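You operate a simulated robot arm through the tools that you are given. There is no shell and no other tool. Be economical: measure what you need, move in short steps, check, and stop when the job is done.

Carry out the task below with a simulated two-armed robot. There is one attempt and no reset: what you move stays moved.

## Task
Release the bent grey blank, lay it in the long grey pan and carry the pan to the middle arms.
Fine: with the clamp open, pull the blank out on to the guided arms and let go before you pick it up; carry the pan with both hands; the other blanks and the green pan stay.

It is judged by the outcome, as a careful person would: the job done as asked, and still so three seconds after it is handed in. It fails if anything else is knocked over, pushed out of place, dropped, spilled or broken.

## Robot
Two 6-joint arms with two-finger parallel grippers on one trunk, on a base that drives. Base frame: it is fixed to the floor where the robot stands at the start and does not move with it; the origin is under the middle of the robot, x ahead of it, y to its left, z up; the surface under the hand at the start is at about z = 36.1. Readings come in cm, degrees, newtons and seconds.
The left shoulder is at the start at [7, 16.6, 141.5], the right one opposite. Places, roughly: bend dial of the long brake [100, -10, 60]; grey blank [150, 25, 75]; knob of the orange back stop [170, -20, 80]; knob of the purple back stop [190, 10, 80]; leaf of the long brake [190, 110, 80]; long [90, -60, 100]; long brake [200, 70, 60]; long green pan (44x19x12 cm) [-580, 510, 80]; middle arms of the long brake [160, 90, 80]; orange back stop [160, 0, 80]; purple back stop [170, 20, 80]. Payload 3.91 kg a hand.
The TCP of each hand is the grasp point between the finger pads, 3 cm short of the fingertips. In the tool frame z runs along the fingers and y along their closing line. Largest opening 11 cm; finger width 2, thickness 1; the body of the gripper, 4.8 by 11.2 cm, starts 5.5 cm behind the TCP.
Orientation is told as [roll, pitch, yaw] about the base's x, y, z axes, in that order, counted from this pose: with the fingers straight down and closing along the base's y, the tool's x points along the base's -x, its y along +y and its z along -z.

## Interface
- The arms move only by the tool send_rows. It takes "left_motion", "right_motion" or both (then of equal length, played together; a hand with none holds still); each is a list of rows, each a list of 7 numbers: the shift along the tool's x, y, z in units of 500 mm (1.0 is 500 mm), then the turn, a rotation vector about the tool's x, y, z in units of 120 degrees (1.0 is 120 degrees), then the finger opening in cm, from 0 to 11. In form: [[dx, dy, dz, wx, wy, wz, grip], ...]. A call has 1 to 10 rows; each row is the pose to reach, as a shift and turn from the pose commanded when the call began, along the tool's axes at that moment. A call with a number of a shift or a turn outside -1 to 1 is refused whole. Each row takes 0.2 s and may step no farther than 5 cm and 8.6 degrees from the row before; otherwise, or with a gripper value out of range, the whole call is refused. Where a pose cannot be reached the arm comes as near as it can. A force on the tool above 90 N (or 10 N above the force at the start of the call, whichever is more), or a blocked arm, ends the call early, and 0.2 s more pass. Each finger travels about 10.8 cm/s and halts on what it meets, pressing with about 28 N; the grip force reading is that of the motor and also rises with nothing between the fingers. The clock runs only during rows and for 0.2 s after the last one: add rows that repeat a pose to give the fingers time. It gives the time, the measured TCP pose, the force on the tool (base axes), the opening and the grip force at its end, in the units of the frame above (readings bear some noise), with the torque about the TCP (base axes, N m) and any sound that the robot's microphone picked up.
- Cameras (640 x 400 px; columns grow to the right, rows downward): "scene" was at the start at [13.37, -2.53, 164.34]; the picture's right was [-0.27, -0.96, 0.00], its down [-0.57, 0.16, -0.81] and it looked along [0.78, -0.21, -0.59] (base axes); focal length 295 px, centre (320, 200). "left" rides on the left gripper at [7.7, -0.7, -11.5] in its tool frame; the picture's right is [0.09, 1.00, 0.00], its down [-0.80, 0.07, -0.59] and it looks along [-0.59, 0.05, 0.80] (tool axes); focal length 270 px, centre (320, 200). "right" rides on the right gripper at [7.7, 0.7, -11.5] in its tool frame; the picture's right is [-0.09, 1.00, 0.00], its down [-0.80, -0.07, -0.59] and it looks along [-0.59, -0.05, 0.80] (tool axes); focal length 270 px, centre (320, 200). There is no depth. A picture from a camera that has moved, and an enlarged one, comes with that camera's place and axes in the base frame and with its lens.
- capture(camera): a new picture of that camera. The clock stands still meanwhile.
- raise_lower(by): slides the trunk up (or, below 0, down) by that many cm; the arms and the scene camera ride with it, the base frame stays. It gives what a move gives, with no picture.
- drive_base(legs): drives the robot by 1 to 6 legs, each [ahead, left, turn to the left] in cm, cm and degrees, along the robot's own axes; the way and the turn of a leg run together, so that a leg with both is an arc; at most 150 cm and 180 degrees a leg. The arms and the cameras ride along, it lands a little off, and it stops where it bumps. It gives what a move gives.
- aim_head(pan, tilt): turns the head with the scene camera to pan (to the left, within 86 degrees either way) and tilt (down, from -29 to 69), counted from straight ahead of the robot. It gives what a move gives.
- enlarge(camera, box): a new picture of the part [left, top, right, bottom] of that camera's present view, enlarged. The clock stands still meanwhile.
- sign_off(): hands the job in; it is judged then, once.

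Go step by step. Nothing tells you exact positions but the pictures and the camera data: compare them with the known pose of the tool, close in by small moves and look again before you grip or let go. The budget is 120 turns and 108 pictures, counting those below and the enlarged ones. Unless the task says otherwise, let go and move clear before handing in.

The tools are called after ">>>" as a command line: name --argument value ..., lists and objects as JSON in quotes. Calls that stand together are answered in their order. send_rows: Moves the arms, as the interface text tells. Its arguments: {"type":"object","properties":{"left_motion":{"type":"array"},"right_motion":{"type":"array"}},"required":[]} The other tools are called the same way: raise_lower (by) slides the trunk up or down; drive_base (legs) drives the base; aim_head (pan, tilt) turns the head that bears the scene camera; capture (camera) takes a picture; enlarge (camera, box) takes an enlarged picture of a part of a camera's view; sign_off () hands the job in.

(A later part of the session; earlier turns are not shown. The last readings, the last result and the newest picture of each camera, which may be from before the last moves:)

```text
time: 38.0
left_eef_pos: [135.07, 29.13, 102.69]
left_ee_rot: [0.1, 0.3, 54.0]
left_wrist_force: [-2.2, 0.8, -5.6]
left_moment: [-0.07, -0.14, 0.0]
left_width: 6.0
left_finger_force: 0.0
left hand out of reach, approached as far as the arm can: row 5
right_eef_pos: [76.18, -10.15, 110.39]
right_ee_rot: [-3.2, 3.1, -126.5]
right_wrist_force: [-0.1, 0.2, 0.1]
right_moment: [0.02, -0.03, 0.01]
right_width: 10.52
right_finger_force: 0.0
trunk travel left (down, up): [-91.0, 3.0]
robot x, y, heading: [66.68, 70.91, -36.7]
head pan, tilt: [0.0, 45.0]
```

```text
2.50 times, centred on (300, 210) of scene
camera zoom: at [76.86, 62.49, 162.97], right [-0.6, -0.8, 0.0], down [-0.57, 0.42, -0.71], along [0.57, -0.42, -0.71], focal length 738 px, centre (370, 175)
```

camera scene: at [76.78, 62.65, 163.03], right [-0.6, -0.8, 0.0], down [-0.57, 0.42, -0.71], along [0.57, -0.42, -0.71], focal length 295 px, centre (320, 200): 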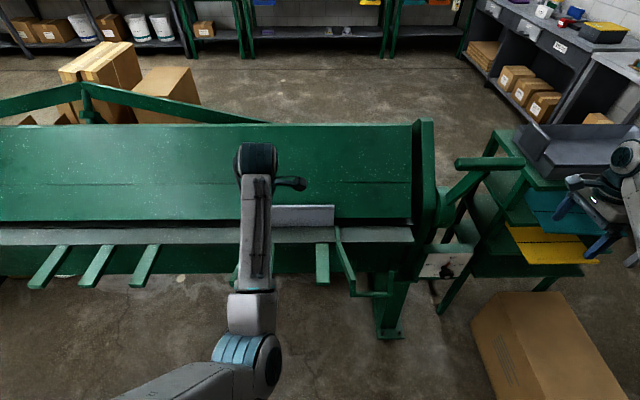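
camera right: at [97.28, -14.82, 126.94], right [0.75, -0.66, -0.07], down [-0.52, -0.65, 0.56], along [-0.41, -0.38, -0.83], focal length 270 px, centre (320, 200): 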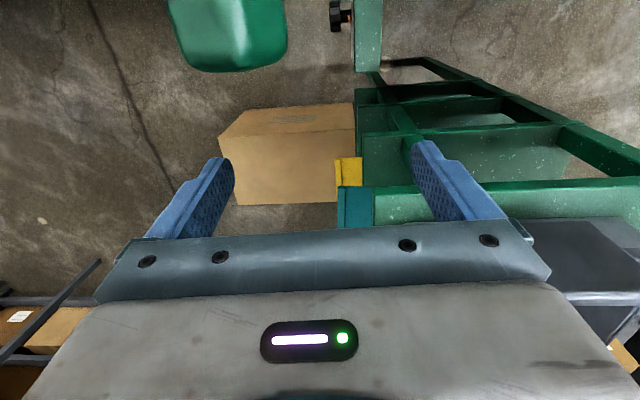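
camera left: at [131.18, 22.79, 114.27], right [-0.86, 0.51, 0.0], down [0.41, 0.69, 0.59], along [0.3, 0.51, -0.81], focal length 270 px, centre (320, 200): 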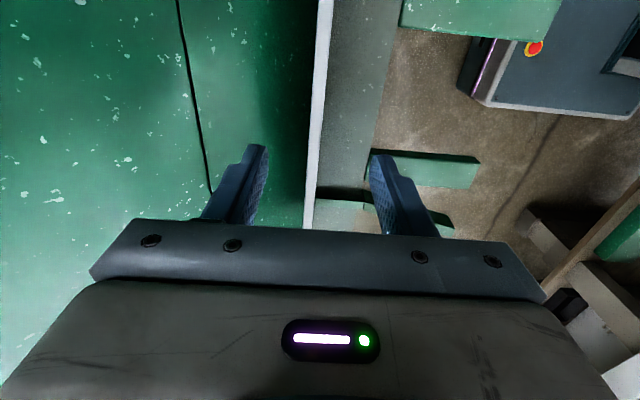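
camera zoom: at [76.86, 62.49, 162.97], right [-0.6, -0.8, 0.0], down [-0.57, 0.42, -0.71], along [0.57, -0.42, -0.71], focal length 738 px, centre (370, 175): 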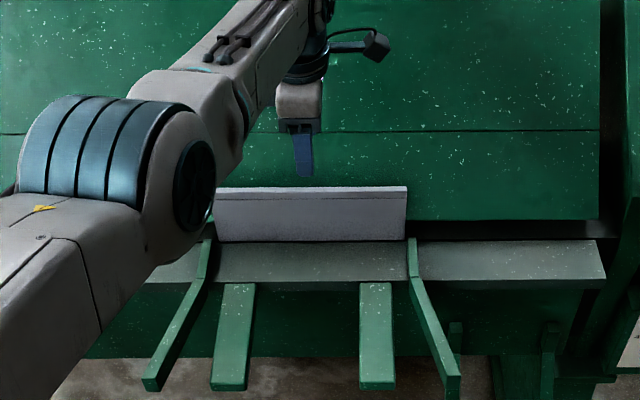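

The flange top is centred between the fingers but the arm is at its limit. I draw the hand back 7 cm and drive 7 cm ahead.

>>> send_rows --left_motion '[[0, 0.07, 0, 0, 0, 0, 6], [0, 0.14, 0, 0, 0, 0, 6]]'

>>> drive_base --legs '[[7, 0, 0]]'

>>> capture --camera "left"

```text
time: 38.6
left_eef_pos: [129.31, 33.63, 103.27]
left_ee_rot: [-0.3, 0.2, 53.9]
left_wrist_force: [-0.3, -0.4, 0.2]
left_moment: [-0.02, 0.0, -0.03]
left_width: 5.99
left_finger_force: 0.0
right_eef_pos: [75.83, -9.93, 110.65]
right_ee_rot: [-3.0, 3.2, -126.3]
right_wrist_force: [-0.3, -0.4, -0.6]
right_moment: [0.0, 0.01, -0.02]
right_width: 10.5
right_finger_force: 0.1
trunk travel left (down, up): [-91.0, 3.0]
robot x, y, heading: [66.32, 70.6, -36.7]
head pan, tilt: [0.0, 45.0]
```

```text
time: 39.6
left_eef_pos: [134.53, 29.84, 103.78]
left_ee_rot: [-0.7, 0.3, 53.9]
left_wrist_force: [-0.1, 0.6, 0.5]
left_moment: [-0.04, -0.02, 0.0]
left_width: 6.0
left_finger_force: 0.0
right_eef_pos: [81.06, -13.66, 111.08]
right_ee_rot: [-2.7, 2.9, -126.3]
right_wrist_force: [-0.6, 0.0, -0.4]
right_moment: [-0.06, -0.02, 0.04]
right_width: 10.53
right_finger_force: 0.1
trunk travel left (down, up): [-91.0, 3.0]
robot x, y, heading: [71.57, 66.92, -36.6]
head pan, tilt: [0.0, 45.0]
```

```text
74 pictures are left
camera left: at [130.51, 23.43, 115.25], right [-0.86, 0.52, -0.01], down [0.41, 0.69, 0.59], along [0.31, 0.5, -0.81], focal length 270 px, centre (320, 200)
```

left: 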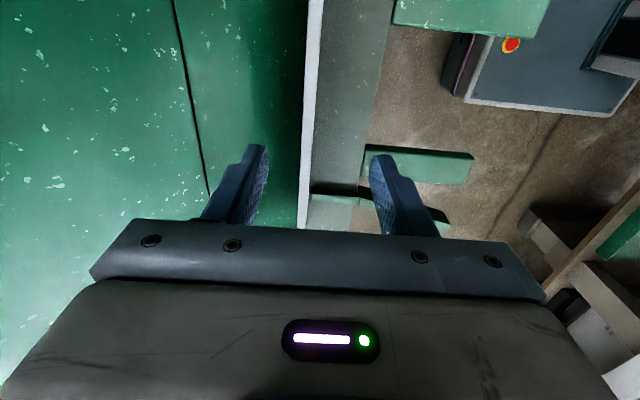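

Flange is ~0.9 cm ahead of the finger centre; I correct that and go down 11.5 cm, then look.

>>> send_rows --left_motion '[[0, -0.018, 0.07, 0, 0, 0, 6], [0, -0.018, 0.14, 0, 0, 0, 6], [0, -0.018, 0.19, 0, 0, 0, 6], [0, -0.018, 0.23, 0, 0, 0, 6], [0, -0.018, 0.23, 0, 0, 0, 6]]'

>>> capture --camera "left"

>>> enlarge --camera "scene" --box '[220, 150, 380, 270]'

```text
time: 40.8
left_eef_pos: [135.46, 29.06, 93.7]
left_ee_rot: [-2.0, 0.3, 54.0]
left_wrist_force: [-12.2, 16.7, 73.1]
left_moment: [-1.14, -1.84, 0.24]
left_width: 5.15
left_finger_force: 0.1
right_eef_pos: [80.61, -13.38, 111.26]
right_ee_rot: [-2.3, 3.0, -126.4]
right_wrist_force: [-0.1, -0.5, -0.8]
right_moment: [-0.01, 0.0, 0.03]
right_width: 10.48
right_finger_force: 0.1
trunk travel left (down, up): [-91.0, 3.0]
robot x, y, heading: [71.64, 66.41, -36.7]
head pan, tilt: [0.0, 45.0]
```

```text
73 pictures are left
camera left: at [131.21, 22.77, 105.22], right [-0.86, 0.51, -0.03], down [0.4, 0.7, 0.59], along [0.33, 0.49, -0.81], focal length 270 px, centre (320, 200)
```

left: 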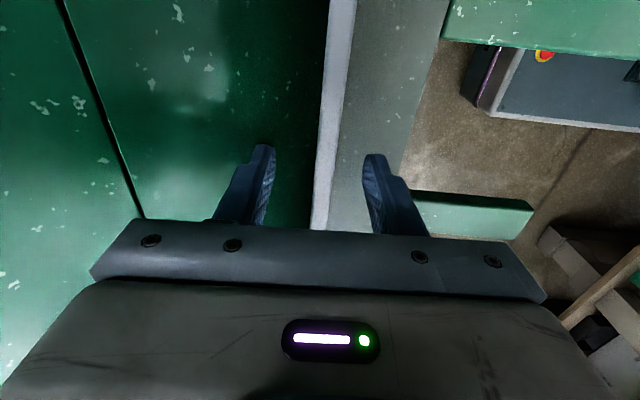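

```text
3.33 times, centred on (300, 210) of scene
camera zoom: at [80.68, 59.68, 163.28], right [-0.6, -0.8, 0.0], down [-0.56, 0.42, -0.72], along [0.58, -0.43, -0.7], focal length 984 px, centre (387, 167)
```

zoom: 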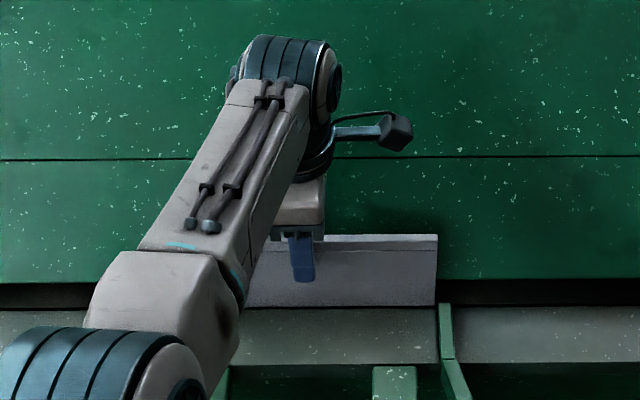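

I touched the sloped beam with the far finger. I rise a little, narrow the fingers around the flange, and go down again gently.

>>> send_rows --left_motion '[[0, 0.004, -0.03, 0, 0, 0, 5], [0, 0.004, -0.04, 0, 0, 0, 3.5], [0, 0.004, -0.04, 0, 0, 0, 2.6], [0, 0.004, -0.03, 0, 0, 0, 2.6]]'

>>> capture --camera "left"

>>> enlarge --camera "scene" --box '[260, 180, 340, 240]'

```text
time: 41.8
left_eef_pos: [135.81, 28.81, 93.0]
left_ee_rot: [0.0, 0.2, 53.9]
left_wrist_force: [-0.4, 0.0, 0.6]
left_moment: [0.06, 0.03, 0.04]
left_width: 2.6
left_finger_force: 0.1
right_eef_pos: [81.73, -14.29, 110.4]
right_ee_rot: [-3.1, 2.9, -126.4]
right_wrist_force: [0.2, -0.4, -0.4]
right_moment: [-0.02, 0.04, 0.0]
right_width: 10.52
right_finger_force: 0.0
trunk travel left (down, up): [-91.0, 3.0]
robot x, y, heading: [72.03, 66.9, -36.9]
head pan, tilt: [0.0, 45.0]
```

```text
71 pictures are left
camera left: at [131.76, 22.41, 104.54], right [-0.86, 0.52, 0.0], down [0.41, 0.69, 0.59], along [0.31, 0.51, -0.81], focal length 270 px, centre (320, 200)
```

left: 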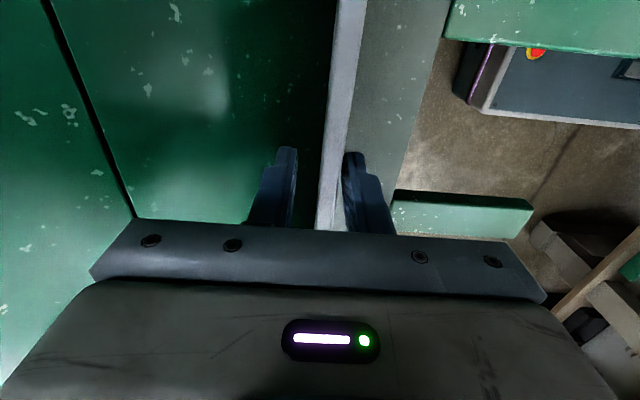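

```text
6.67 times, centred on (300, 210) of scene
camera zoom: at [82.5, 58.39, 163.01], right [-0.6, -0.8, 0.0], down [-0.57, 0.42, -0.71], along [0.57, -0.42, -0.71], focal length 1969 px, centre (453, 133)
```

zoom: 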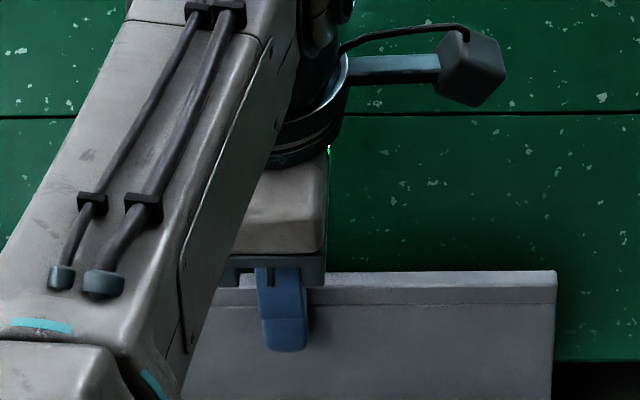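

The flange is between the fingers with no force. I shift 3.5 cm right to its middle and close.

>>> send_rows --left_motion '[[0.035, 0, 0, 0, 0, 0, 2.6], [0.07, 0, 0.006, 0, 0, 0, 2.6], [0.07, 0, 0.006, 0, 0, 0, 0], [0.07, 0, 0.006, 0, 0, 0, 0], [0.07, 0, 0.006, 0, 0, 0, 0]]'

>>> enlarge --camera "scene" --box '[220, 160, 380, 270]'

```text
time: 43.0
left_eef_pos: [133.4, 26.18, 93.0]
left_ee_rot: [-0.2, 0.1, 53.9]
left_wrist_force: [-10.9, 5.4, 0.3]
left_moment: [0.42, 0.76, 0.14]
left_width: 0.98
left_finger_force: 28.0
right_eef_pos: [81.54, -14.12, 110.68]
right_ee_rot: [-3.0, 2.9, -126.4]
right_wrist_force: [-0.3, -0.2, 0.7]
right_moment: [0.01, -0.01, 0.0]
right_width: 10.53
right_finger_force: 0.1
trunk travel left (down, up): [-91.0, 3.0]
robot x, y, heading: [71.85, 66.28, -36.6]
head pan, tilt: [0.0, 45.0]
```

```text
3.64 times, centred on (300, 215) of scene
camera zoom: at [82.08, 58.66, 163.06], right [-0.6, -0.8, 0.0], down [-0.57, 0.42, -0.71], along [0.57, -0.42, -0.71], focal length 1074 px, centre (393, 146)
```

zoom: 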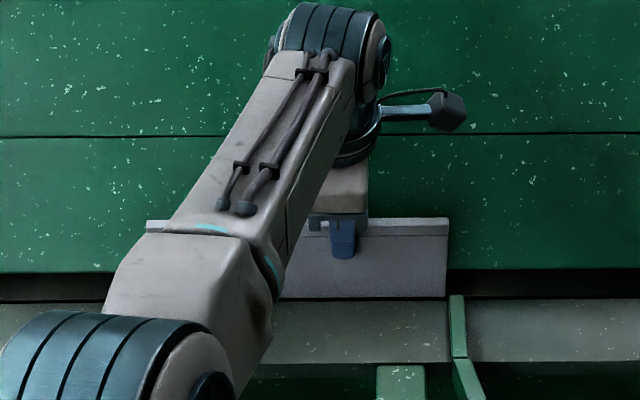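

I was misled by the occlusion: the true middle is 3.7 cm to the left. I reopen, shift back and close.

>>> send_rows --left_motion '[[0, 0, 0, 0, 0, 0, 2.6], [0, 0, 0, 0, 0, 0, 2.6], [-0.04, 0, 0, 0, 0, 0, 2.6], [-0.074, 0, 0.006, 0, 0, 0, 2.6], [-0.074, 0, 0.006, 0, 0, 0, 0], [-0.074, 0, 0.006, 0, 0, 0, 0], [-0.074, 0, 0.006, 0, 0, 0, 0]]'

```text
time: 44.6
left_eef_pos: [135.65, 29.07, 92.71]
left_ee_rot: [-0.2, 0.2, 54.0]
left_wrist_force: [-10.5, 8.9, 0.3]
left_moment: [0.72, 0.73, 0.01]
left_width: 1.0
left_finger_force: 27.9
right_eef_pos: [81.53, -14.05, 110.69]
right_ee_rot: [-3.0, 2.9, -126.4]
right_wrist_force: [0.0, -0.8, -0.3]
right_moment: [-0.04, 0.03, 0.01]
right_width: 10.5
right_finger_force: 0.1
trunk travel left (down, up): [-91.0, 3.0]
robot x, y, heading: [72.28, 66.33, -36.8]
head pan, tilt: [0.0, 45.0]
```

Gripped. I pull it 5 cm toward me and check the force.

>>> send_rows --left_motion '[[0, 0.03, 0, 0, 0, 0, 0], [0, 0.06, 0, 0, 0, 0, 0], [0, 0.09, 0, 0, 0, 0, 0], [0, 0.12, 0, 0, 0, 0, 0]]'

>>> capture --camera "scene"

```text
time: 45.6
left_eef_pos: [130.85, 32.59, 92.69]
left_ee_rot: [-0.1, 0.2, 53.9]
left_wrist_force: [-0.1, 0.7, -2.1]
left_moment: [0.03, 0.06, 0.0]
left_width: 0.97
left_finger_force: 28.2
right_eef_pos: [81.64, -14.23, 110.53]
right_ee_rot: [-3.2, 3.0, -126.5]
right_wrist_force: [-0.6, 0.3, -0.4]
right_moment: [-0.01, -0.01, -0.05]
right_width: 10.51
right_finger_force: 0.1
trunk travel left (down, up): [-91.0, 3.0]
robot x, y, heading: [71.75, 66.41, -36.7]
head pan, tilt: [0.0, 45.0]
```

```text
68 pictures are left
camera scene: at [82.36, 58.48, 163.03], right [-0.6, -0.8, 0.0], down [-0.57, 0.42, -0.71], along [0.57, -0.42, -0.71], focal length 295 px, centre (320, 200)
```

scene: 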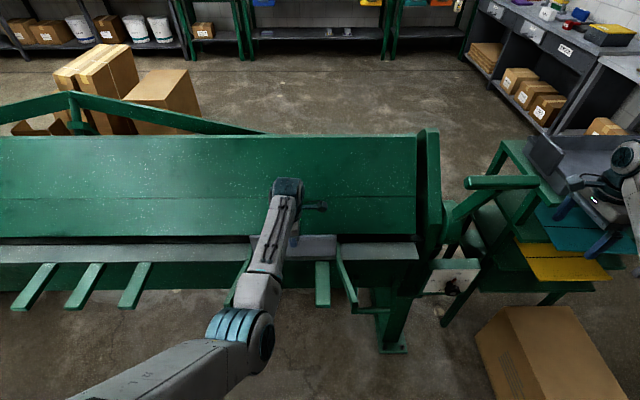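

It slides freely. I pull 10 cm more.

>>> send_rows --left_motion '[[0, 0.04, 0, 0, 0, 0, 0], [0, 0.08, 0, 0, 0, 0, 0], [0, 0.12, 0, 0, 0, 0, 0], [0, 0.16, 0, 0, 0, 0, 0], [0, 0.2, 0, 0, 0, 0, 0]]'

>>> enlarge --camera "scene" --box '[210, 180, 400, 330]'

>>> capture --camera "left"

```text
time: 47.0
left_eef_pos: [130.52, 37.6, 99.11]
left_ee_rot: [-8.2, -3.0, 55.4]
left_wrist_force: [-6.7, -5.1, -1.7]
left_moment: [-0.23, 0.66, -0.59]
left_width: 1.49
left_finger_force: 28.0
right_eef_pos: [81.45, -14.53, 110.49]
right_ee_rot: [-3.2, 3.0, -126.6]
right_wrist_force: [-0.8, -0.4, -0.3]
right_moment: [-0.02, -0.02, 0.04]
right_width: 10.51
right_finger_force: 0.1
trunk travel left (down, up): [-91.0, 3.0]
robot x, y, heading: [71.45, 66.1, -36.8]
head pan, tilt: [0.0, 45.0]
stopped in row 5 (left hand): the arm was blocked; the commanded pose is now the measured one
```

```text
2.67 times, centred on (305, 255) of scene
camera zoom: at [82.16, 58.2, 163.04], right [-0.6, -0.8, 0.0], down [-0.57, 0.42, -0.71], along [0.57, -0.42, -0.71], focal length 788 px, centre (360, 53)
```

zoom: 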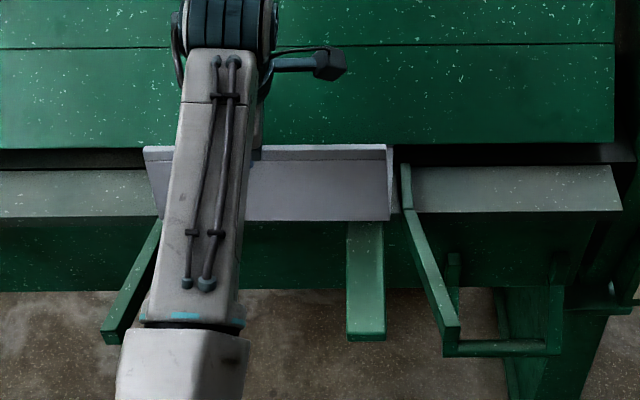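

```text
66 pictures are left
camera left: at [125.05, 31.43, 110.15], right [-0.86, 0.49, -0.15], down [0.31, 0.72, 0.62], along [0.41, 0.49, -0.77], focal length 270 px, centre (320, 200)
```

left: 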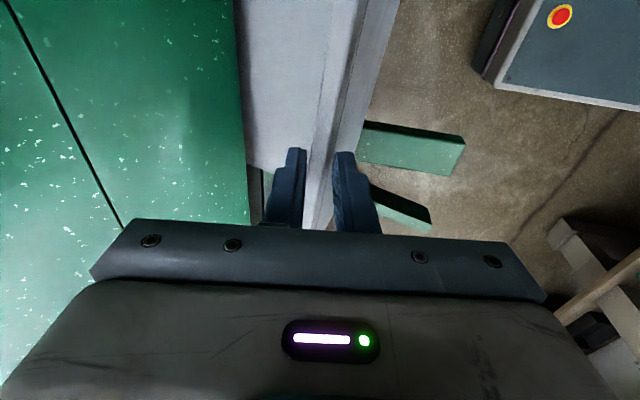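

The arm could not fold further and lifted/tilted instead. I undo that last bit, then I will pull by driving the base back.

>>> send_rows --left_motion '[[0.028, -0.015, 0.044, -0.023, 0.008, 0.004, 0], [0.057, -0.029, 0.087, -0.045, 0.017, 0.008, 0], [0.085, -0.044, 0.131, -0.068, 0.025, 0.012, 0], [0.085, -0.044, 0.131, -0.068, 0.025, 0.012, 0]]'

>>> enlarge --camera "scene" --box '[210, 180, 400, 330]'

>>> capture --camera "left"

```text
time: 48.0
left_eef_pos: [130.6, 32.77, 92.72]
left_ee_rot: [0.0, 0.1, 53.8]
left_wrist_force: [1.6, 5.7, 22.9]
left_moment: [-0.04, 0.34, -0.15]
left_width: 0.96
left_finger_force: 27.7
right_eef_pos: [81.49, -14.1, 110.54]
right_ee_rot: [-3.0, 3.0, -126.4]
right_wrist_force: [0.4, 0.0, -0.2]
right_moment: [0.02, 0.0, 0.0]
right_width: 10.51
right_finger_force: 0.1
trunk travel left (down, up): [-91.0, 3.0]
robot x, y, heading: [72.06, 66.57, -36.5]
head pan, tilt: [0.0, 45.0]
```

```text
2.67 times, centred on (305, 255) of scene
camera zoom: at [82.12, 58.6, 163.04], right [-0.6, -0.8, 0.0], down [-0.57, 0.42, -0.71], along [0.57, -0.42, -0.71], focal length 788 px, centre (360, 53)
```

zoom: 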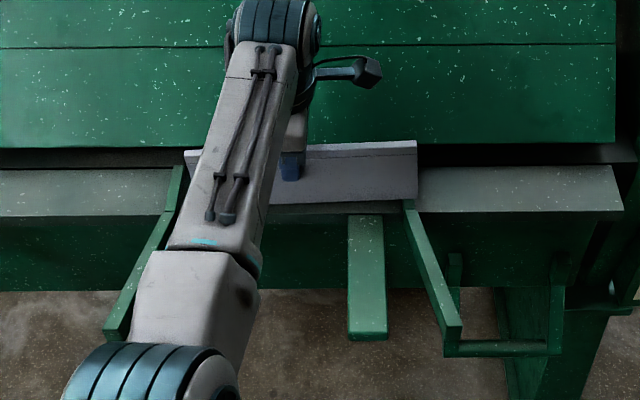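

```text
64 pictures are left
camera left: at [126.55, 26.2, 104.16], right [-0.86, 0.52, 0.0], down [0.42, 0.69, 0.59], along [0.31, 0.51, -0.81], focal length 270 px, centre (320, 200)
```

left: 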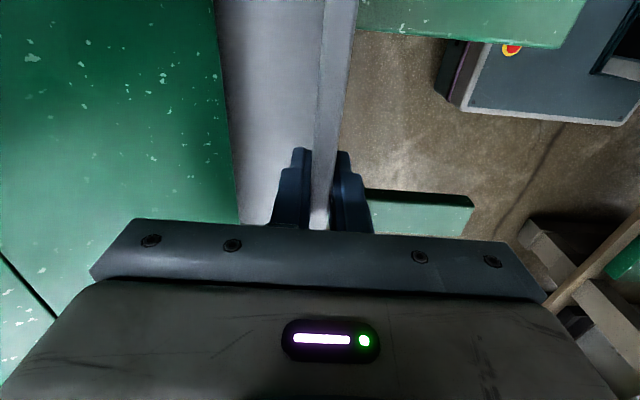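

The blank has slipped a bit right and turned ~3° in the grip. I lift 1 cm, shift 1.4 cm left and turn it straight, then drive back 9 cm.

>>> send_rows --left_motion '[[0, 0, -0.025, 0, 0, 0, 0], [-0.014, 0, -0.025, 0, 0, 0.015, 0], [-0.028, 0, -0.025, 0, 0, 0.03, 0], [-0.028, 0.01, -0.01, 0, 0, 0.03, 0]]'

>>> drive_base --legs '[[-5, 0, 0]]'

>>> enlarge --camera "scene" --box '[210, 180, 400, 330]'

```text
time: 49.0
left_eef_pos: [131.2, 33.92, 93.21]
left_ee_rot: [0.0, 0.1, 50.2]
left_wrist_force: [0.4, 1.0, -1.8]
left_moment: [0.04, 0.03, 0.01]
left_width: 0.95
left_finger_force: 27.8
right_eef_pos: [81.65, -14.15, 110.5]
right_ee_rot: [-3.2, 2.9, -126.4]
right_wrist_force: [-0.3, -0.3, -0.3]
right_moment: [0.0, -0.01, 0.02]
right_width: 10.51
right_finger_force: 0.1
trunk travel left (down, up): [-91.0, 3.0]
robot x, y, heading: [71.67, 66.9, -36.7]
head pan, tilt: [0.0, 45.0]
```

```text
time: 49.9
left_eef_pos: [127.74, 36.58, 92.71]
left_ee_rot: [0.4, 0.1, 50.2]
left_wrist_force: [-0.2, -1.0, -2.9]
left_moment: [0.09, 0.06, 0.02]
left_width: 0.95
left_finger_force: 27.8
right_eef_pos: [78.45, -11.79, 109.99]
right_ee_rot: [-3.5, 2.9, -126.5]
right_wrist_force: [0.7, -0.1, -0.8]
right_moment: [0.02, 0.06, 0.04]
right_width: 10.51
right_finger_force: 0.1
trunk travel left (down, up): [-91.0, 3.0]
robot x, y, heading: [68.2, 69.78, -36.9]
head pan, tilt: [0.0, 45.0]
```

```text
2.67 times, centred on (305, 255) of scene
camera zoom: at [79.36, 60.7, 162.92], right [-0.6, -0.8, 0.0], down [-0.57, 0.43, -0.7], along [0.56, -0.42, -0.71], focal length 788 px, centre (360, 53)
```

zoom: 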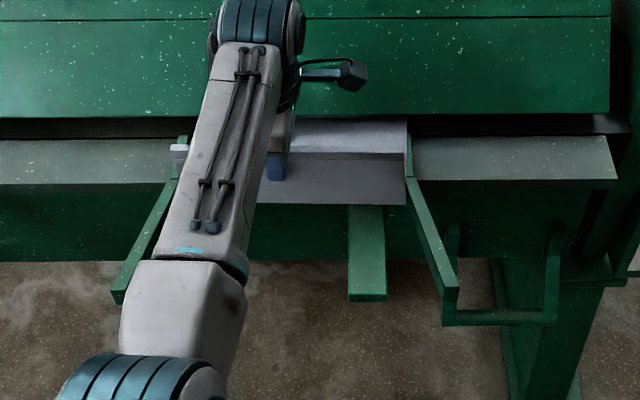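

Nicely straight; the lower leaf of the blank is coming out. I drive back another 6 cm.

>>> drive_base --legs '[[-6, 0, 0]]'

>>> enlarge --camera "scene" --box '[210, 160, 400, 310]'

>>> capture --camera "left"

```text
time: 50.9
left_eef_pos: [122.89, 40.14, 92.71]
left_ee_rot: [0.3, 0.1, 50.2]
left_wrist_force: [0.7, -1.1, -2.0]
left_moment: [0.07, 0.05, 0.01]
left_width: 0.92
left_finger_force: 27.5
right_eef_pos: [73.52, -8.11, 110.21]
right_ee_rot: [-3.5, 2.9, -126.4]
right_wrist_force: [1.6, -0.1, 0.0]
right_moment: [-0.01, 0.06, 0.01]
right_width: 10.51
right_finger_force: 0.0
trunk travel left (down, up): [-91.0, 3.0]
robot x, y, heading: [63.14, 73.13, -36.7]
head pan, tilt: [0.0, 45.0]
```

```text
2.67 times, centred on (305, 235) of scene
camera zoom: at [74.45, 64.37, 162.93], right [-0.6, -0.8, 0.0], down [-0.57, 0.42, -0.7], along [0.56, -0.42, -0.71], focal length 788 px, centre (360, 107)
```

zoom: 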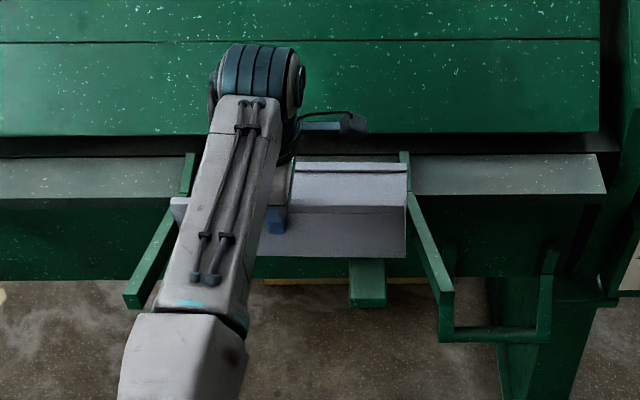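

```text
61 pictures are left
camera left: at [118.62, 33.95, 104.26], right [-0.82, 0.57, 0.01], down [0.46, 0.66, 0.59], along [0.33, 0.49, -0.8], focal length 270 px, centre (320, 200)
```

left: 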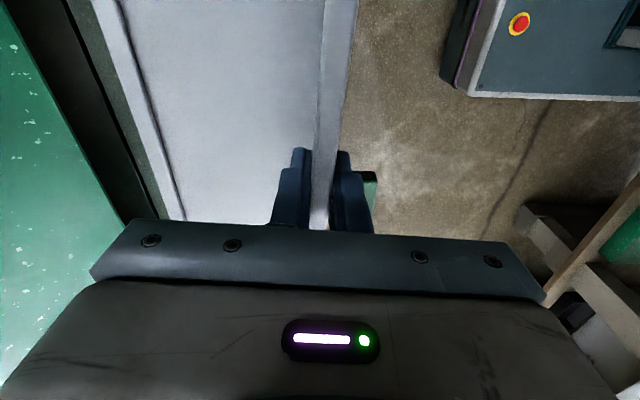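

The blank is wholly out of the jaws. I draw it 3 cm more, set it down gently and let go.

>>> drive_base --legs '[[-3, 0, 0]]'

>>> send_rows --left_motion '[[0, 0, 0.004, 0, 0, 0, 0], [0, 0, 0.008, 0, 0, 0, 0], [0, 0, 0.012, 0, 0, 0, 0]]'

>>> enlarge --camera "scene" --box '[210, 160, 400, 310]'

```text
time: 51.7
left_eef_pos: [120.52, 41.96, 92.89]
left_ee_rot: [0.3, 0.1, 50.2]
left_wrist_force: [0.7, 0.0, -2.9]
left_moment: [0.09, 0.04, 0.0]
left_width: 0.92
left_finger_force: 27.6
right_eef_pos: [71.1, -6.32, 110.0]
right_ee_rot: [-3.5, 3.1, -126.3]
right_wrist_force: [0.4, 0.1, -0.1]
right_moment: [0.03, 0.04, 0.01]
right_width: 10.48
right_finger_force: 0.0
trunk travel left (down, up): [-91.0, 3.0]
robot x, y, heading: [61.01, 74.61, -36.7]
head pan, tilt: [0.0, 45.0]
```

```text
time: 52.5
left_eef_pos: [120.1, 42.28, 92.6]
left_ee_rot: [-0.1, 0.1, 50.2]
left_wrist_force: [0.7, -0.2, -1.9]
left_moment: [0.06, 0.05, 0.02]
left_width: 0.97
left_finger_force: 28.1
right_eef_pos: [70.7, -5.88, 110.54]
right_ee_rot: [-3.1, 3.0, -126.3]
right_wrist_force: [-0.7, 0.6, -0.6]
right_moment: [0.0, -0.01, -0.02]
right_width: 10.53
right_finger_force: 0.1
trunk travel left (down, up): [-91.0, 3.0]
robot x, y, heading: [60.58, 75.09, -36.7]
head pan, tilt: [0.0, 45.0]
```

```text
2.67 times, centred on (305, 235) of scene
camera zoom: at [71.29, 66.76, 163.04], right [-0.6, -0.8, 0.0], down [-0.57, 0.42, -0.71], along [0.57, -0.42, -0.71], focal length 788 px, centre (360, 107)
```

zoom: 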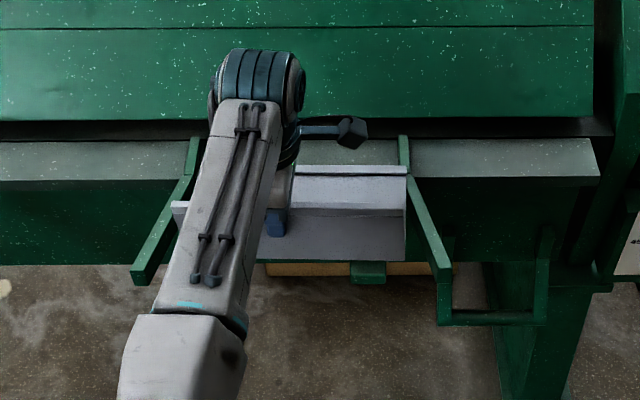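

The hand still carries the blank's ~3 N, so it is hovering slightly. I lower further until it bears.

>>> send_rows --left_motion '[[-0.004, 0, 0.008, 0, 0, 0, 0], [-0.004, 0, 0.014, 0, 0, 0, 0], [-0.004, 0, 0.02, 0, 0, 0, 0]]'

>>> capture --camera "left"

```text
time: 53.3
left_eef_pos: [120.08, 42.42, 92.05]
left_ee_rot: [-0.4, 0.1, 50.3]
left_wrist_force: [-6.5, 0.9, 22.0]
left_moment: [-0.21, -0.31, 0.6]
left_width: 0.95
left_finger_force: 27.7
right_eef_pos: [70.3, -5.74, 110.67]
right_ee_rot: [-2.8, 3.1, -126.3]
right_wrist_force: [-0.8, -0.5, -1.2]
right_moment: [0.04, 0.03, 0.03]
right_width: 10.51
right_finger_force: 0.0
trunk travel left (down, up): [-91.0, 3.0]
robot x, y, heading: [60.79, 75.12, -36.6]
head pan, tilt: [0.0, 45.0]
```

```text
59 pictures are left
camera left: at [115.57, 36.32, 103.55], right [-0.82, 0.57, -0.01], down [0.45, 0.66, 0.59], along [0.34, 0.48, -0.81], focal length 270 px, centre (320, 200)
```

left: 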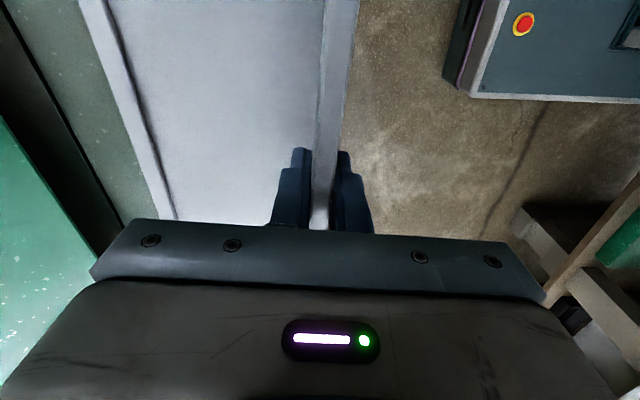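

It bears now (22 N). I ease off slightly and open the fingers, then rise clear and look.

>>> send_rows --left_motion '[[0, 0, -0.006, 0, 0, 0, 0], [0, 0, -0.008, 0, 0, 0, 2], [0, 0, -0.008, 0, 0, 0, 3], [0, 0, -0.008, 0, 0, 0, 3], [0, 0, -0.06, 0, 0, 0, 3], [0, 0, -0.13, 0, 0, 0, 3], [0, 0, -0.2, 0, 0, 0, 3]]'

>>> enlarge --camera "scene" --box '[210, 160, 400, 310]'

>>> capture --camera "left"

```text
time: 54.9
left_eef_pos: [120.28, 42.37, 101.65]
left_ee_rot: [0.0, 0.0, 50.2]
left_wrist_force: [0.2, 0.4, -0.9]
left_moment: [0.04, -0.02, -0.02]
left_width: 2.96
left_finger_force: 0.1
right_eef_pos: [70.73, -5.98, 110.44]
right_ee_rot: [-3.2, 3.0, -126.2]
right_wrist_force: [0.2, 0.0, -0.5]
right_moment: [0.03, 0.03, -0.02]
right_width: 10.54
right_finger_force: 0.1
trunk travel left (down, up): [-91.0, 3.0]
robot x, y, heading: [60.6, 74.98, -36.6]
head pan, tilt: [0.0, 45.0]
```

```text
2.67 times, centred on (305, 235) of scene
camera zoom: at [71.29, 66.72, 163.03], right [-0.6, -0.8, 0.0], down [-0.57, 0.42, -0.71], along [0.57, -0.42, -0.71], focal length 788 px, centre (360, 107)
```

zoom: 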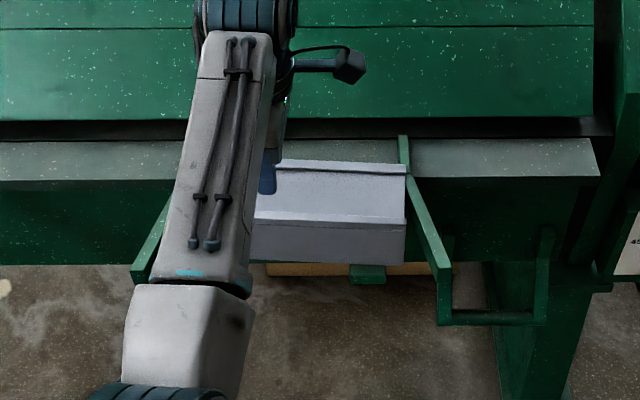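

```text
57 pictures are left
camera left: at [115.9, 36.26, 113.11], right [-0.82, 0.57, 0.0], down [0.46, 0.66, 0.59], along [0.34, 0.49, -0.8], focal length 270 px, centre (320, 200)
```

left: 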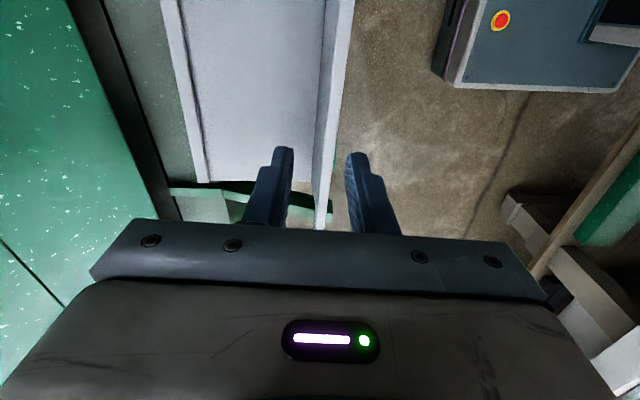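

The blank rests on the arms by itself, tipped slightly forward with its rear still on the ledge. I take hold of it again: fingers 5 cm open, 1 cm nearer me, tilted 8° with the flange, and down.

>>> send_rows --left_motion '[[0, 0.022, 0, 0.033, 0, 0, 5], [0, 0.022, 0.06, 0.067, 0, 0, 5], [0, 0.022, 0.13, 0.067, 0, 0, 5], [0, 0.022, 0.19, 0.067, 0, 0, 5], [0, 0.022, 0.225, 0.067, 0, 0, 5]]'

>>> capture --camera "left"

```text
time: 56.1
left_eef_pos: [119.41, 43.18, 90.48]
left_ee_rot: [-8.1, 0.1, 50.3]
left_wrist_force: [0.5, 0.1, -0.3]
left_moment: [0.01, 0.0, -0.02]
left_width: 4.99
left_finger_force: 0.0
right_eef_pos: [70.8, -5.9, 110.5]
right_ee_rot: [-3.0, 3.0, -126.3]
right_wrist_force: [0.3, 0.1, 0.3]
right_moment: [0.02, 0.01, 0.01]
right_width: 10.53
right_finger_force: 0.1
trunk travel left (down, up): [-91.0, 3.0]
robot x, y, heading: [60.96, 74.5, -36.6]
head pan, tilt: [0.0, 45.0]
```

```text
56 pictures are left
camera left: at [113.82, 38.03, 101.9], right [-0.81, 0.56, -0.14], down [0.39, 0.72, 0.58], along [0.43, 0.41, -0.8], focal length 270 px, centre (320, 200)
```

left: 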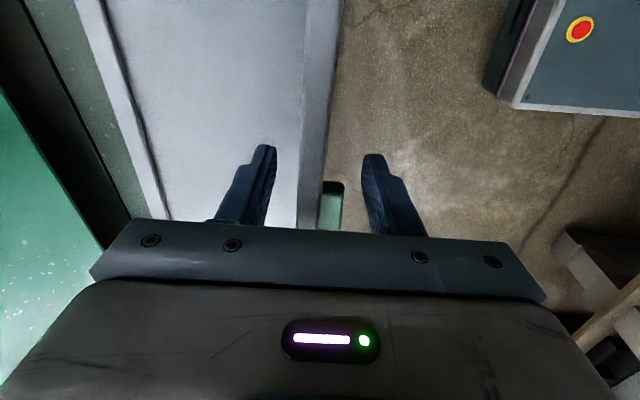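

The flange is between the fingers. I close and lift 4 cm.

>>> send_rows --left_motion '[[0, -0.008, 0.004, 0, 0, 0, 3], [0, -0.008, 0.004, 0, 0, 0, 0], [0, -0.008, 0.004, 0, 0, 0, 0], [0, -0.008, 0.004, 0, 0, 0, 0], [0, -0.008, -0.04, 0, 0, 0, 0], [0, 0, -0.1, 0, 0, 0, 0]]'

>>> capture --camera "left"

>>> enlarge --camera "scene" --box '[210, 160, 400, 310]'

```text
time: 57.5
left_eef_pos: [118.92, 43.76, 95.41]
left_ee_rot: [-8.2, -0.1, 50.3]
left_wrist_force: [-0.4, 0.7, -2.5]
left_moment: [0.12, 0.01, 0.02]
left_width: 0.96
left_finger_force: 27.6
right_eef_pos: [70.57, -5.96, 110.5]
right_ee_rot: [-3.0, 3.0, -126.4]
right_wrist_force: [-0.2, 0.3, 0.1]
right_moment: [0.03, 0.0, -0.01]
right_width: 10.51
right_finger_force: 0.2
trunk travel left (down, up): [-91.0, 3.0]
robot x, y, heading: [60.63, 75.08, -36.5]
head pan, tilt: [0.0, 45.0]
```

```text
55 pictures are left
camera left: at [113.35, 38.56, 106.92], right [-0.81, 0.56, -0.14], down [0.39, 0.71, 0.58], along [0.43, 0.42, -0.8], focal length 270 px, centre (320, 200)
```

left: 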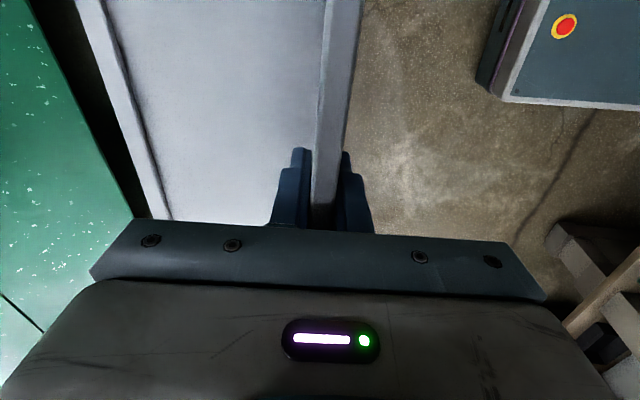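

```text
2.67 times, centred on (305, 235) of scene
camera zoom: at [71.22, 66.76, 163.04], right [-0.6, -0.8, 0.0], down [-0.57, 0.42, -0.71], along [0.57, -0.42, -0.71], focal length 788 px, centre (360, 107)
```

zoom: 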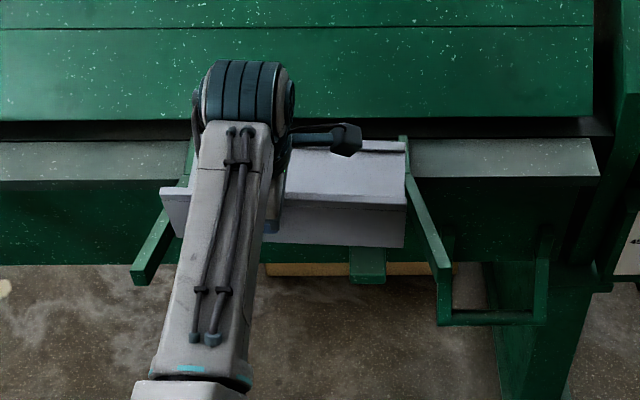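

The blank is held (2.5 N) and free. I level and raise it, tuck the right hand in, then turn right and drive out of the corridor toward the pan.

>>> send_rows --left_motion '[[0, 0, -0.03, -0.01, 0, 0, 0], [0, 0, -0.06, -0.02, 0, 0, 0], [0, 0, -0.09, -0.03, 0, 0, 0], [0, 0, -0.12, -0.04, 0, 0, 0], [0, 0, -0.15, -0.05, 0, 0, 0], [0, 0, -0.18, -0.06, 0, 0, 0], [0, 0, -0.2, -0.066, 0, 0, 0], [0, 0, -0.2, -0.066, 0, 0, 0]]' --right_motion '[[0.09, 0, 0, 0, 0, 0, 8], [0.18, 0, 0, 0, 0, 0, 6], [0.27, 0, 0, 0, 0, 0, 4], [0.36, 0, 0, 0, 0, 0, 2], [0.45, 0, 0, 0, 0, 0, 2], [0.54, 0, 0, 0, 0, 0, 2], [0.62, 0, 0, 0, 0, 0, 2], [0.68, 0, 0, 0, 0, 0, 2]]'

>>> drive_base --legs '[[0, 0, -45], [35, -20, 0]]'

>>> aim_head --pan 15 --tilt 42

>>> capture --camera "scene"

```text
time: 59.3
left_eef_pos: [118.04, 44.55, 104.88]
left_ee_rot: [-0.2, 0.0, 50.2]
left_wrist_force: [-0.2, -0.1, -2.2]
left_moment: [0.09, 0.08, -0.05]
left_width: 0.97
left_finger_force: 28.0
left hand out of reach, approached as far as the arm can: row 7, 8
right_eef_pos: [94.55, 15.84, 100.15]
right_ee_rot: [-2.6, 3.0, -126.3]
right_wrist_force: [1.2, -1.2, 0.1]
right_moment: [-0.03, 0.03, 0.03]
right_width: 2.01
right_finger_force: 0.1
right hand out of reach, approached as far as the arm can: row 1, 2, 3, 4, 5, 6, 7, 8
trunk travel left (down, up): [-91.0, 3.0]
robot x, y, heading: [60.63, 74.99, -36.8]
head pan, tilt: [0.0, 45.0]
```

```text
time: 60.5
left_eef_pos: [113.52, 36.09, 105.01]
left_ee_rot: [-0.5, 0.0, 42.3]
left_wrist_force: [0.1, 0.5, -1.4]
left_moment: [0.06, 0.02, 0.01]
left_width: 0.99
left_finger_force: 27.6
right_eef_pos: [86.25, 11.0, 100.26]
right_ee_rot: [-2.5, 3.0, -134.3]
right_wrist_force: [0.0, 0.4, -1.0]
right_moment: [-0.01, -0.01, 0.0]
right_width: 1.99
right_finger_force: 0.0
trunk travel left (down, up): [-91.0, 3.0]
robot x, y, heading: [61.36, 73.7, -44.5]
head pan, tilt: [0.0, 45.0]
stopped in leg 1: the robot was blocked; the commanded pose is now the measured one
```

```text
time: 61.3
left_eef_pos: [113.57, 35.69, 104.88]
left_ee_rot: [-0.2, -0.1, 42.2]
left_wrist_force: [0.9, 0.3, -2.3]
left_moment: [0.07, 0.04, 0.01]
left_width: 0.98
left_finger_force: 28.0
right_eef_pos: [86.29, 10.52, 100.03]
right_ee_rot: [-2.6, 3.1, -134.3]
right_wrist_force: [0.6, -0.6, -0.2]
right_moment: [0.01, -0.02, -0.01]
right_width: 2.0
right_finger_force: 0.1
trunk travel left (down, up): [-91.0, 3.0]
robot x, y, heading: [60.87, 73.79, -44.6]
head pan, tilt: [15.0, 42.0]
```

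```text
53 pictures are left
camera scene: at [71.98, 65.79, 163.45], right [-0.49, -0.87, 0.0], down [-0.58, 0.33, -0.74], along [0.65, -0.37, -0.67], focal length 295 px, centre (320, 200)
```

scene: 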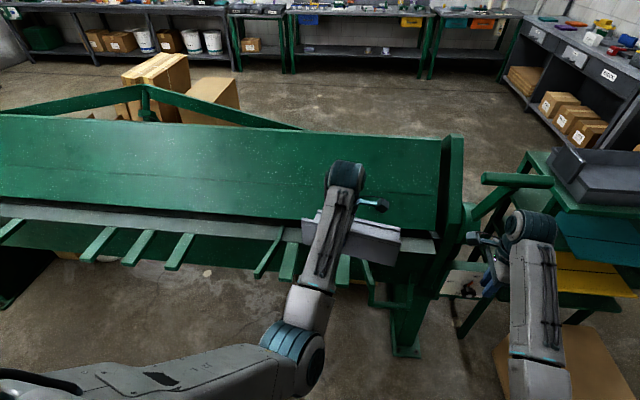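

The base's rear corner met the bench, so I cannot turn here. I swing the left hand with the blank out to my left side, away from the brake, so I can sidle out.

>>> send_rows --left_motion '[[-0.09, 0.02, 0, 0, 0, 0, 0], [-0.18, 0.045, 0, 0, 0, 0, 0], [-0.27, 0.075, 0, 0, 0, 0, 0], [-0.36, 0.11, 0, 0, 0, 0, 0], [-0.45, 0.15, 0, 0, 0, 0, 0], [-0.53, 0.2, 0, 0, 0, 0, 0], [-0.6, 0.25, 0, 0, 0, 0, 0], [-0.67, 0.31, 0, 0, 0, 0, 0], [-0.73, 0.36, 0, 0, 0, 0, 0], [-0.78, 0.4, 0, 0, 0, 0, 0]]'

>>> capture --camera "scene"

```text
time: 63.5
left_eef_pos: [128.82, 76.88, 104.79]
left_ee_rot: [-0.3, 0.2, 42.2]
left_wrist_force: [-0.1, -0.5, -1.9]
left_moment: [0.07, 0.02, 0.01]
left_width: 0.96
left_finger_force: 28.0
left hand out of reach, approached as far as the arm can: row 1, 2, 3, 4, 5, 6, 7
right_eef_pos: [86.22, 10.82, 100.28]
right_ee_rot: [-2.5, 3.0, -134.3]
right_wrist_force: [0.4, 0.3, 0.7]
right_moment: [-0.02, 0.0, 0.05]
right_width: 1.99
right_finger_force: 0.1
trunk travel left (down, up): [-91.0, 3.0]
robot x, y, heading: [61.39, 73.56, -44.7]
head pan, tilt: [15.0, 42.0]
```

```text
52 pictures are left
camera scene: at [72.01, 66.29, 163.48], right [-0.49, -0.87, 0.0], down [-0.58, 0.33, -0.74], along [0.65, -0.37, -0.67], focal length 295 px, centre (320, 200)
```

scene: 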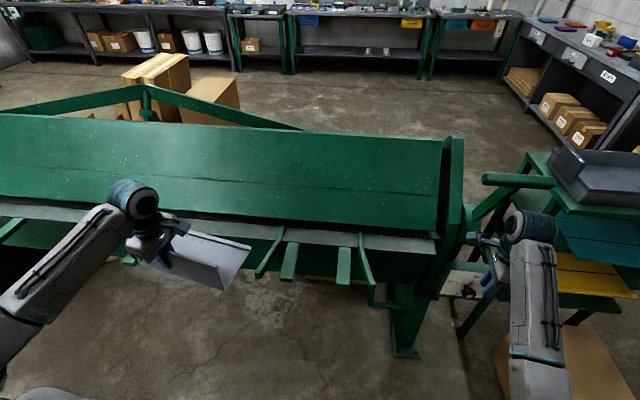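

The blank is now well away from the brake. I move slightly ahead, then sidle right along the corridor until I face the pan.

>>> drive_base --legs '[[6, 0, 0], [15, -92, 0]]'

>>> aim_head --pan 0 --tilt 42

>>> capture --camera "scene"

```text
time: 68.9
left_eef_pos: [79.07, -3.18, 104.82]
left_ee_rot: [-0.3, 0.0, 42.5]
left_wrist_force: [0.2, -0.4, -1.6]
left_moment: [0.08, 0.05, -0.01]
left_width: 0.96
left_finger_force: 28.2
right_eef_pos: [36.72, -69.52, 100.12]
right_ee_rot: [-2.6, 3.1, -134.1]
right_wrist_force: [-0.4, -0.5, 0.8]
right_moment: [0.0, 0.03, 0.01]
right_width: 1.98
right_finger_force: 0.1
trunk travel left (down, up): [-91.0, 3.0]
robot x, y, heading: [11.49, -6.42, -44.3]
head pan, tilt: [15.0, 42.0]
```

```text
time: 69.7
left_eef_pos: [78.94, -3.2, 104.8]
left_ee_rot: [-0.3, 0.1, 42.5]
left_wrist_force: [0.5, 0.1, -1.8]
left_moment: [0.07, 0.03, 0.01]
left_width: 0.95
left_finger_force: 27.3
right_eef_pos: [36.59, -69.54, 100.13]
right_ee_rot: [-2.6, 3.1, -134.1]
right_wrist_force: [0.2, -0.6, -0.3]
right_moment: [0.01, -0.03, 0.01]
right_width: 2.01
right_finger_force: 0.0
trunk travel left (down, up): [-91.0, 3.0]
robot x, y, heading: [11.05, -6.49, -44.4]
head pan, tilt: [0.0, 42.0]
```

```text
51 pictures are left
camera scene: at [20.8, -15.96, 163.46], right [-0.7, -0.71, 0.0], down [-0.48, 0.47, -0.74], along [0.53, -0.52, -0.67], focal length 295 px, centre (320, 200)
```

scene: 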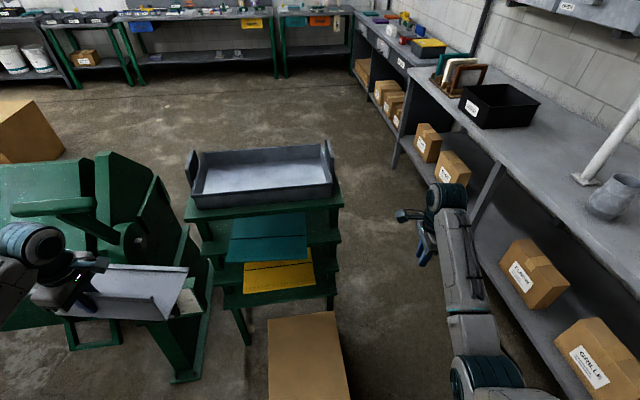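

The pan is ahead (front rim from about [101.7,-37.5] to [74.7,-75.1], rim z≈100), but a carton stands on the floor between us. I look down to measure it.

>>> aim_head --pan 0 --tilt 69

>>> capture --camera "scene"

```text
time: 70.6
left_eef_pos: [78.99, -3.22, 104.77]
left_ee_rot: [-0.4, 0.0, 42.4]
left_wrist_force: [0.2, 0.8, -1.6]
left_moment: [0.11, 0.04, -0.01]
left_width: 0.94
left_finger_force: 28.0
right_eef_pos: [36.61, -69.51, 100.06]
right_ee_rot: [-2.6, 3.0, -134.1]
right_wrist_force: [0.2, 0.9, 0.3]
right_moment: [0.02, 0.01, 0.02]
right_width: 2.0
right_finger_force: 0.1
trunk travel left (down, up): [-91.0, 3.0]
robot x, y, heading: [11.39, -6.83, -44.3]
head pan, tilt: [0.0, 68.8]
```

```text
50 pictures are left
camera scene: at [18.86, -14.0, 160.15], right [-0.7, -0.71, 0.0], down [-0.67, 0.65, -0.36], along [0.26, -0.25, -0.93], focal length 295 px, centre (320, 200)
```

scene: 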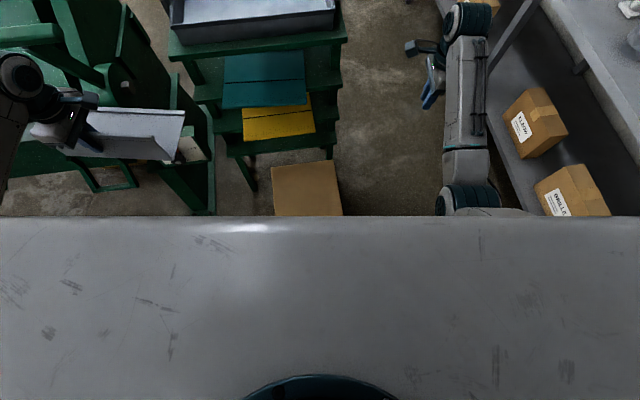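

The carton spans roughly [81,-43] to [24,-36], so I must reach the pan from its left side. I move the right hand aside and swing the left hand with the blank to my front.

>>> send_rows --left_motion '[[0.076, -0.062, -0.005, 0, 0, 0, 0], [0.156, -0.122, -0.01, 0, 0, 0, 0], [0.236, -0.182, -0.015, 0, 0, 0, 0], [0.324, -0.222, -0.02, 0, 0, 0, 0], [0.412, -0.262, -0.03, 0, 0, 0, 0], [0.5, -0.302, -0.04, 0, 0, 0, 0], [0.588, -0.342, -0.05, 0, 0, 0, 0], [0.676, -0.372, -0.065, 0, 0, 0, 0], [0.764, -0.402, -0.08, 0, 0, 0, 0], [0.85, -0.422, -0.1, 0, 0, 0, 0]]' --right_motion '[[-0.08, -0.03, 0, 0, 0, 0, 2], [-0.16, -0.06, 0, 0, 0, 0, 2], [-0.24, -0.09, 0, 0, 0, 0, 2], [-0.32, -0.13, 0, 0, 0, 0, 2], [-0.4, -0.17, 0, 0, 0, 0, 2], [-0.48, -0.22, 0, 0, 0, 0, 2], [-0.56, -0.27, 0, 0, 0, 0, 2], [-0.56, -0.27, 0, 0, 0, 0, 2], [-0.56, -0.27, 0, 0, 0, 0, 2], [-0.56, -0.27, 0, 0, 0, 0, 2]]'

>>> aim_head --pan 0 --tilt 42

>>> capture --camera "scene"

```text
time: 72.8
left_eef_pos: [62.69, -48.5, 107.71]
left_ee_rot: [-0.1, -0.7, 43.0]
left_wrist_force: [-1.9, 1.8, -9.9]
left_moment: [0.33, 1.43, 0.34]
left_width: 1.02
left_finger_force: 27.9
left hand out of reach, approached as far as the arm can: row 2, 3, 4, 5, 6, 7, 8, 9, 10
right_eef_pos: [7.47, -80.29, 99.09]
right_ee_rot: [-2.7, 3.2, -134.2]
right_wrist_force: [-0.4, 0.4, -0.3]
right_moment: [0.02, 0.03, 0.01]
right_width: 2.01
right_finger_force: 0.0
trunk travel left (down, up): [-91.0, 3.0]
robot x, y, heading: [11.14, -6.2, -44.4]
head pan, tilt: [0.0, 68.8]
```

```text
time: 73.7
left_eef_pos: [63.0, -48.69, 108.01]
left_ee_rot: [-0.4, -0.5, 42.9]
left_wrist_force: [2.2, 3.4, -13.7]
left_moment: [1.64, 0.5, 0.17]
left_width: 1.07
left_finger_force: 28.2
right_eef_pos: [7.58, -80.23, 99.12]
right_ee_rot: [-2.6, 3.1, -134.1]
right_wrist_force: [-0.2, -0.6, 0.0]
right_moment: [-0.03, 0.01, 0.01]
right_width: 2.01
right_finger_force: 0.0
trunk travel left (down, up): [-91.0, 3.0]
robot x, y, heading: [11.29, -6.04, -44.2]
head pan, tilt: [0.0, 42.0]
```

```text
49 pictures are left
camera scene: at [21.04, -16.09, 163.43], right [-0.7, -0.71, 0.0], down [-0.48, 0.47, -0.74], along [0.53, -0.52, -0.67], focal length 295 px, centre (320, 200)
```

scene: 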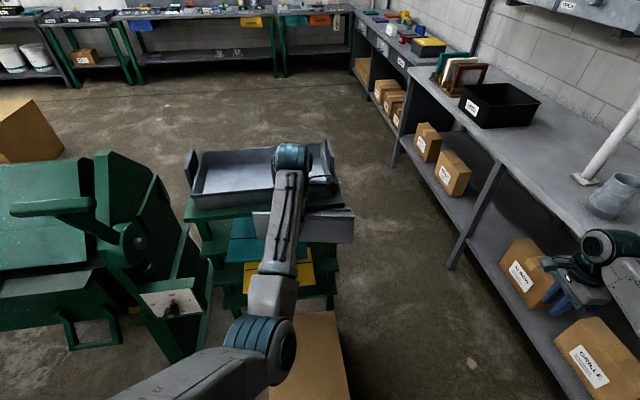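

The left wrist reads an unexpected 14 N; I look closely at the blank.

>>> enlarge --camera "scene" --box '[180, 130, 380, 270]'

>>> capture --camera "left"

```text
2.86 times, centred on (280, 200) of scene
camera zoom: at [21.04, -16.09, 163.43], right [-0.7, -0.71, 0.0], down [-0.48, 0.47, -0.74], along [0.53, -0.52, -0.67], focal length 844 px, centre (434, 200)
```

zoom: 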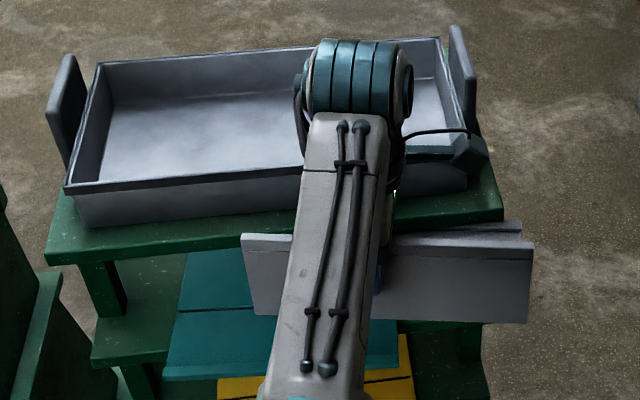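

```text
47 pictures are left
camera left: at [57.64, -54.27, 119.4], right [-0.74, 0.67, -0.01], down [0.53, 0.6, 0.6], along [0.41, 0.44, -0.8], focal length 270 px, centre (320, 200)
```

left: 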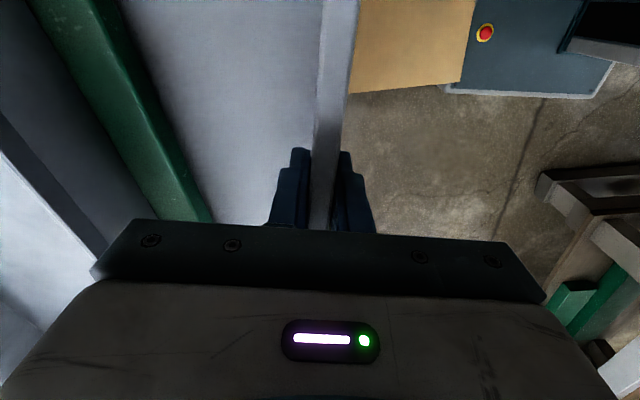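

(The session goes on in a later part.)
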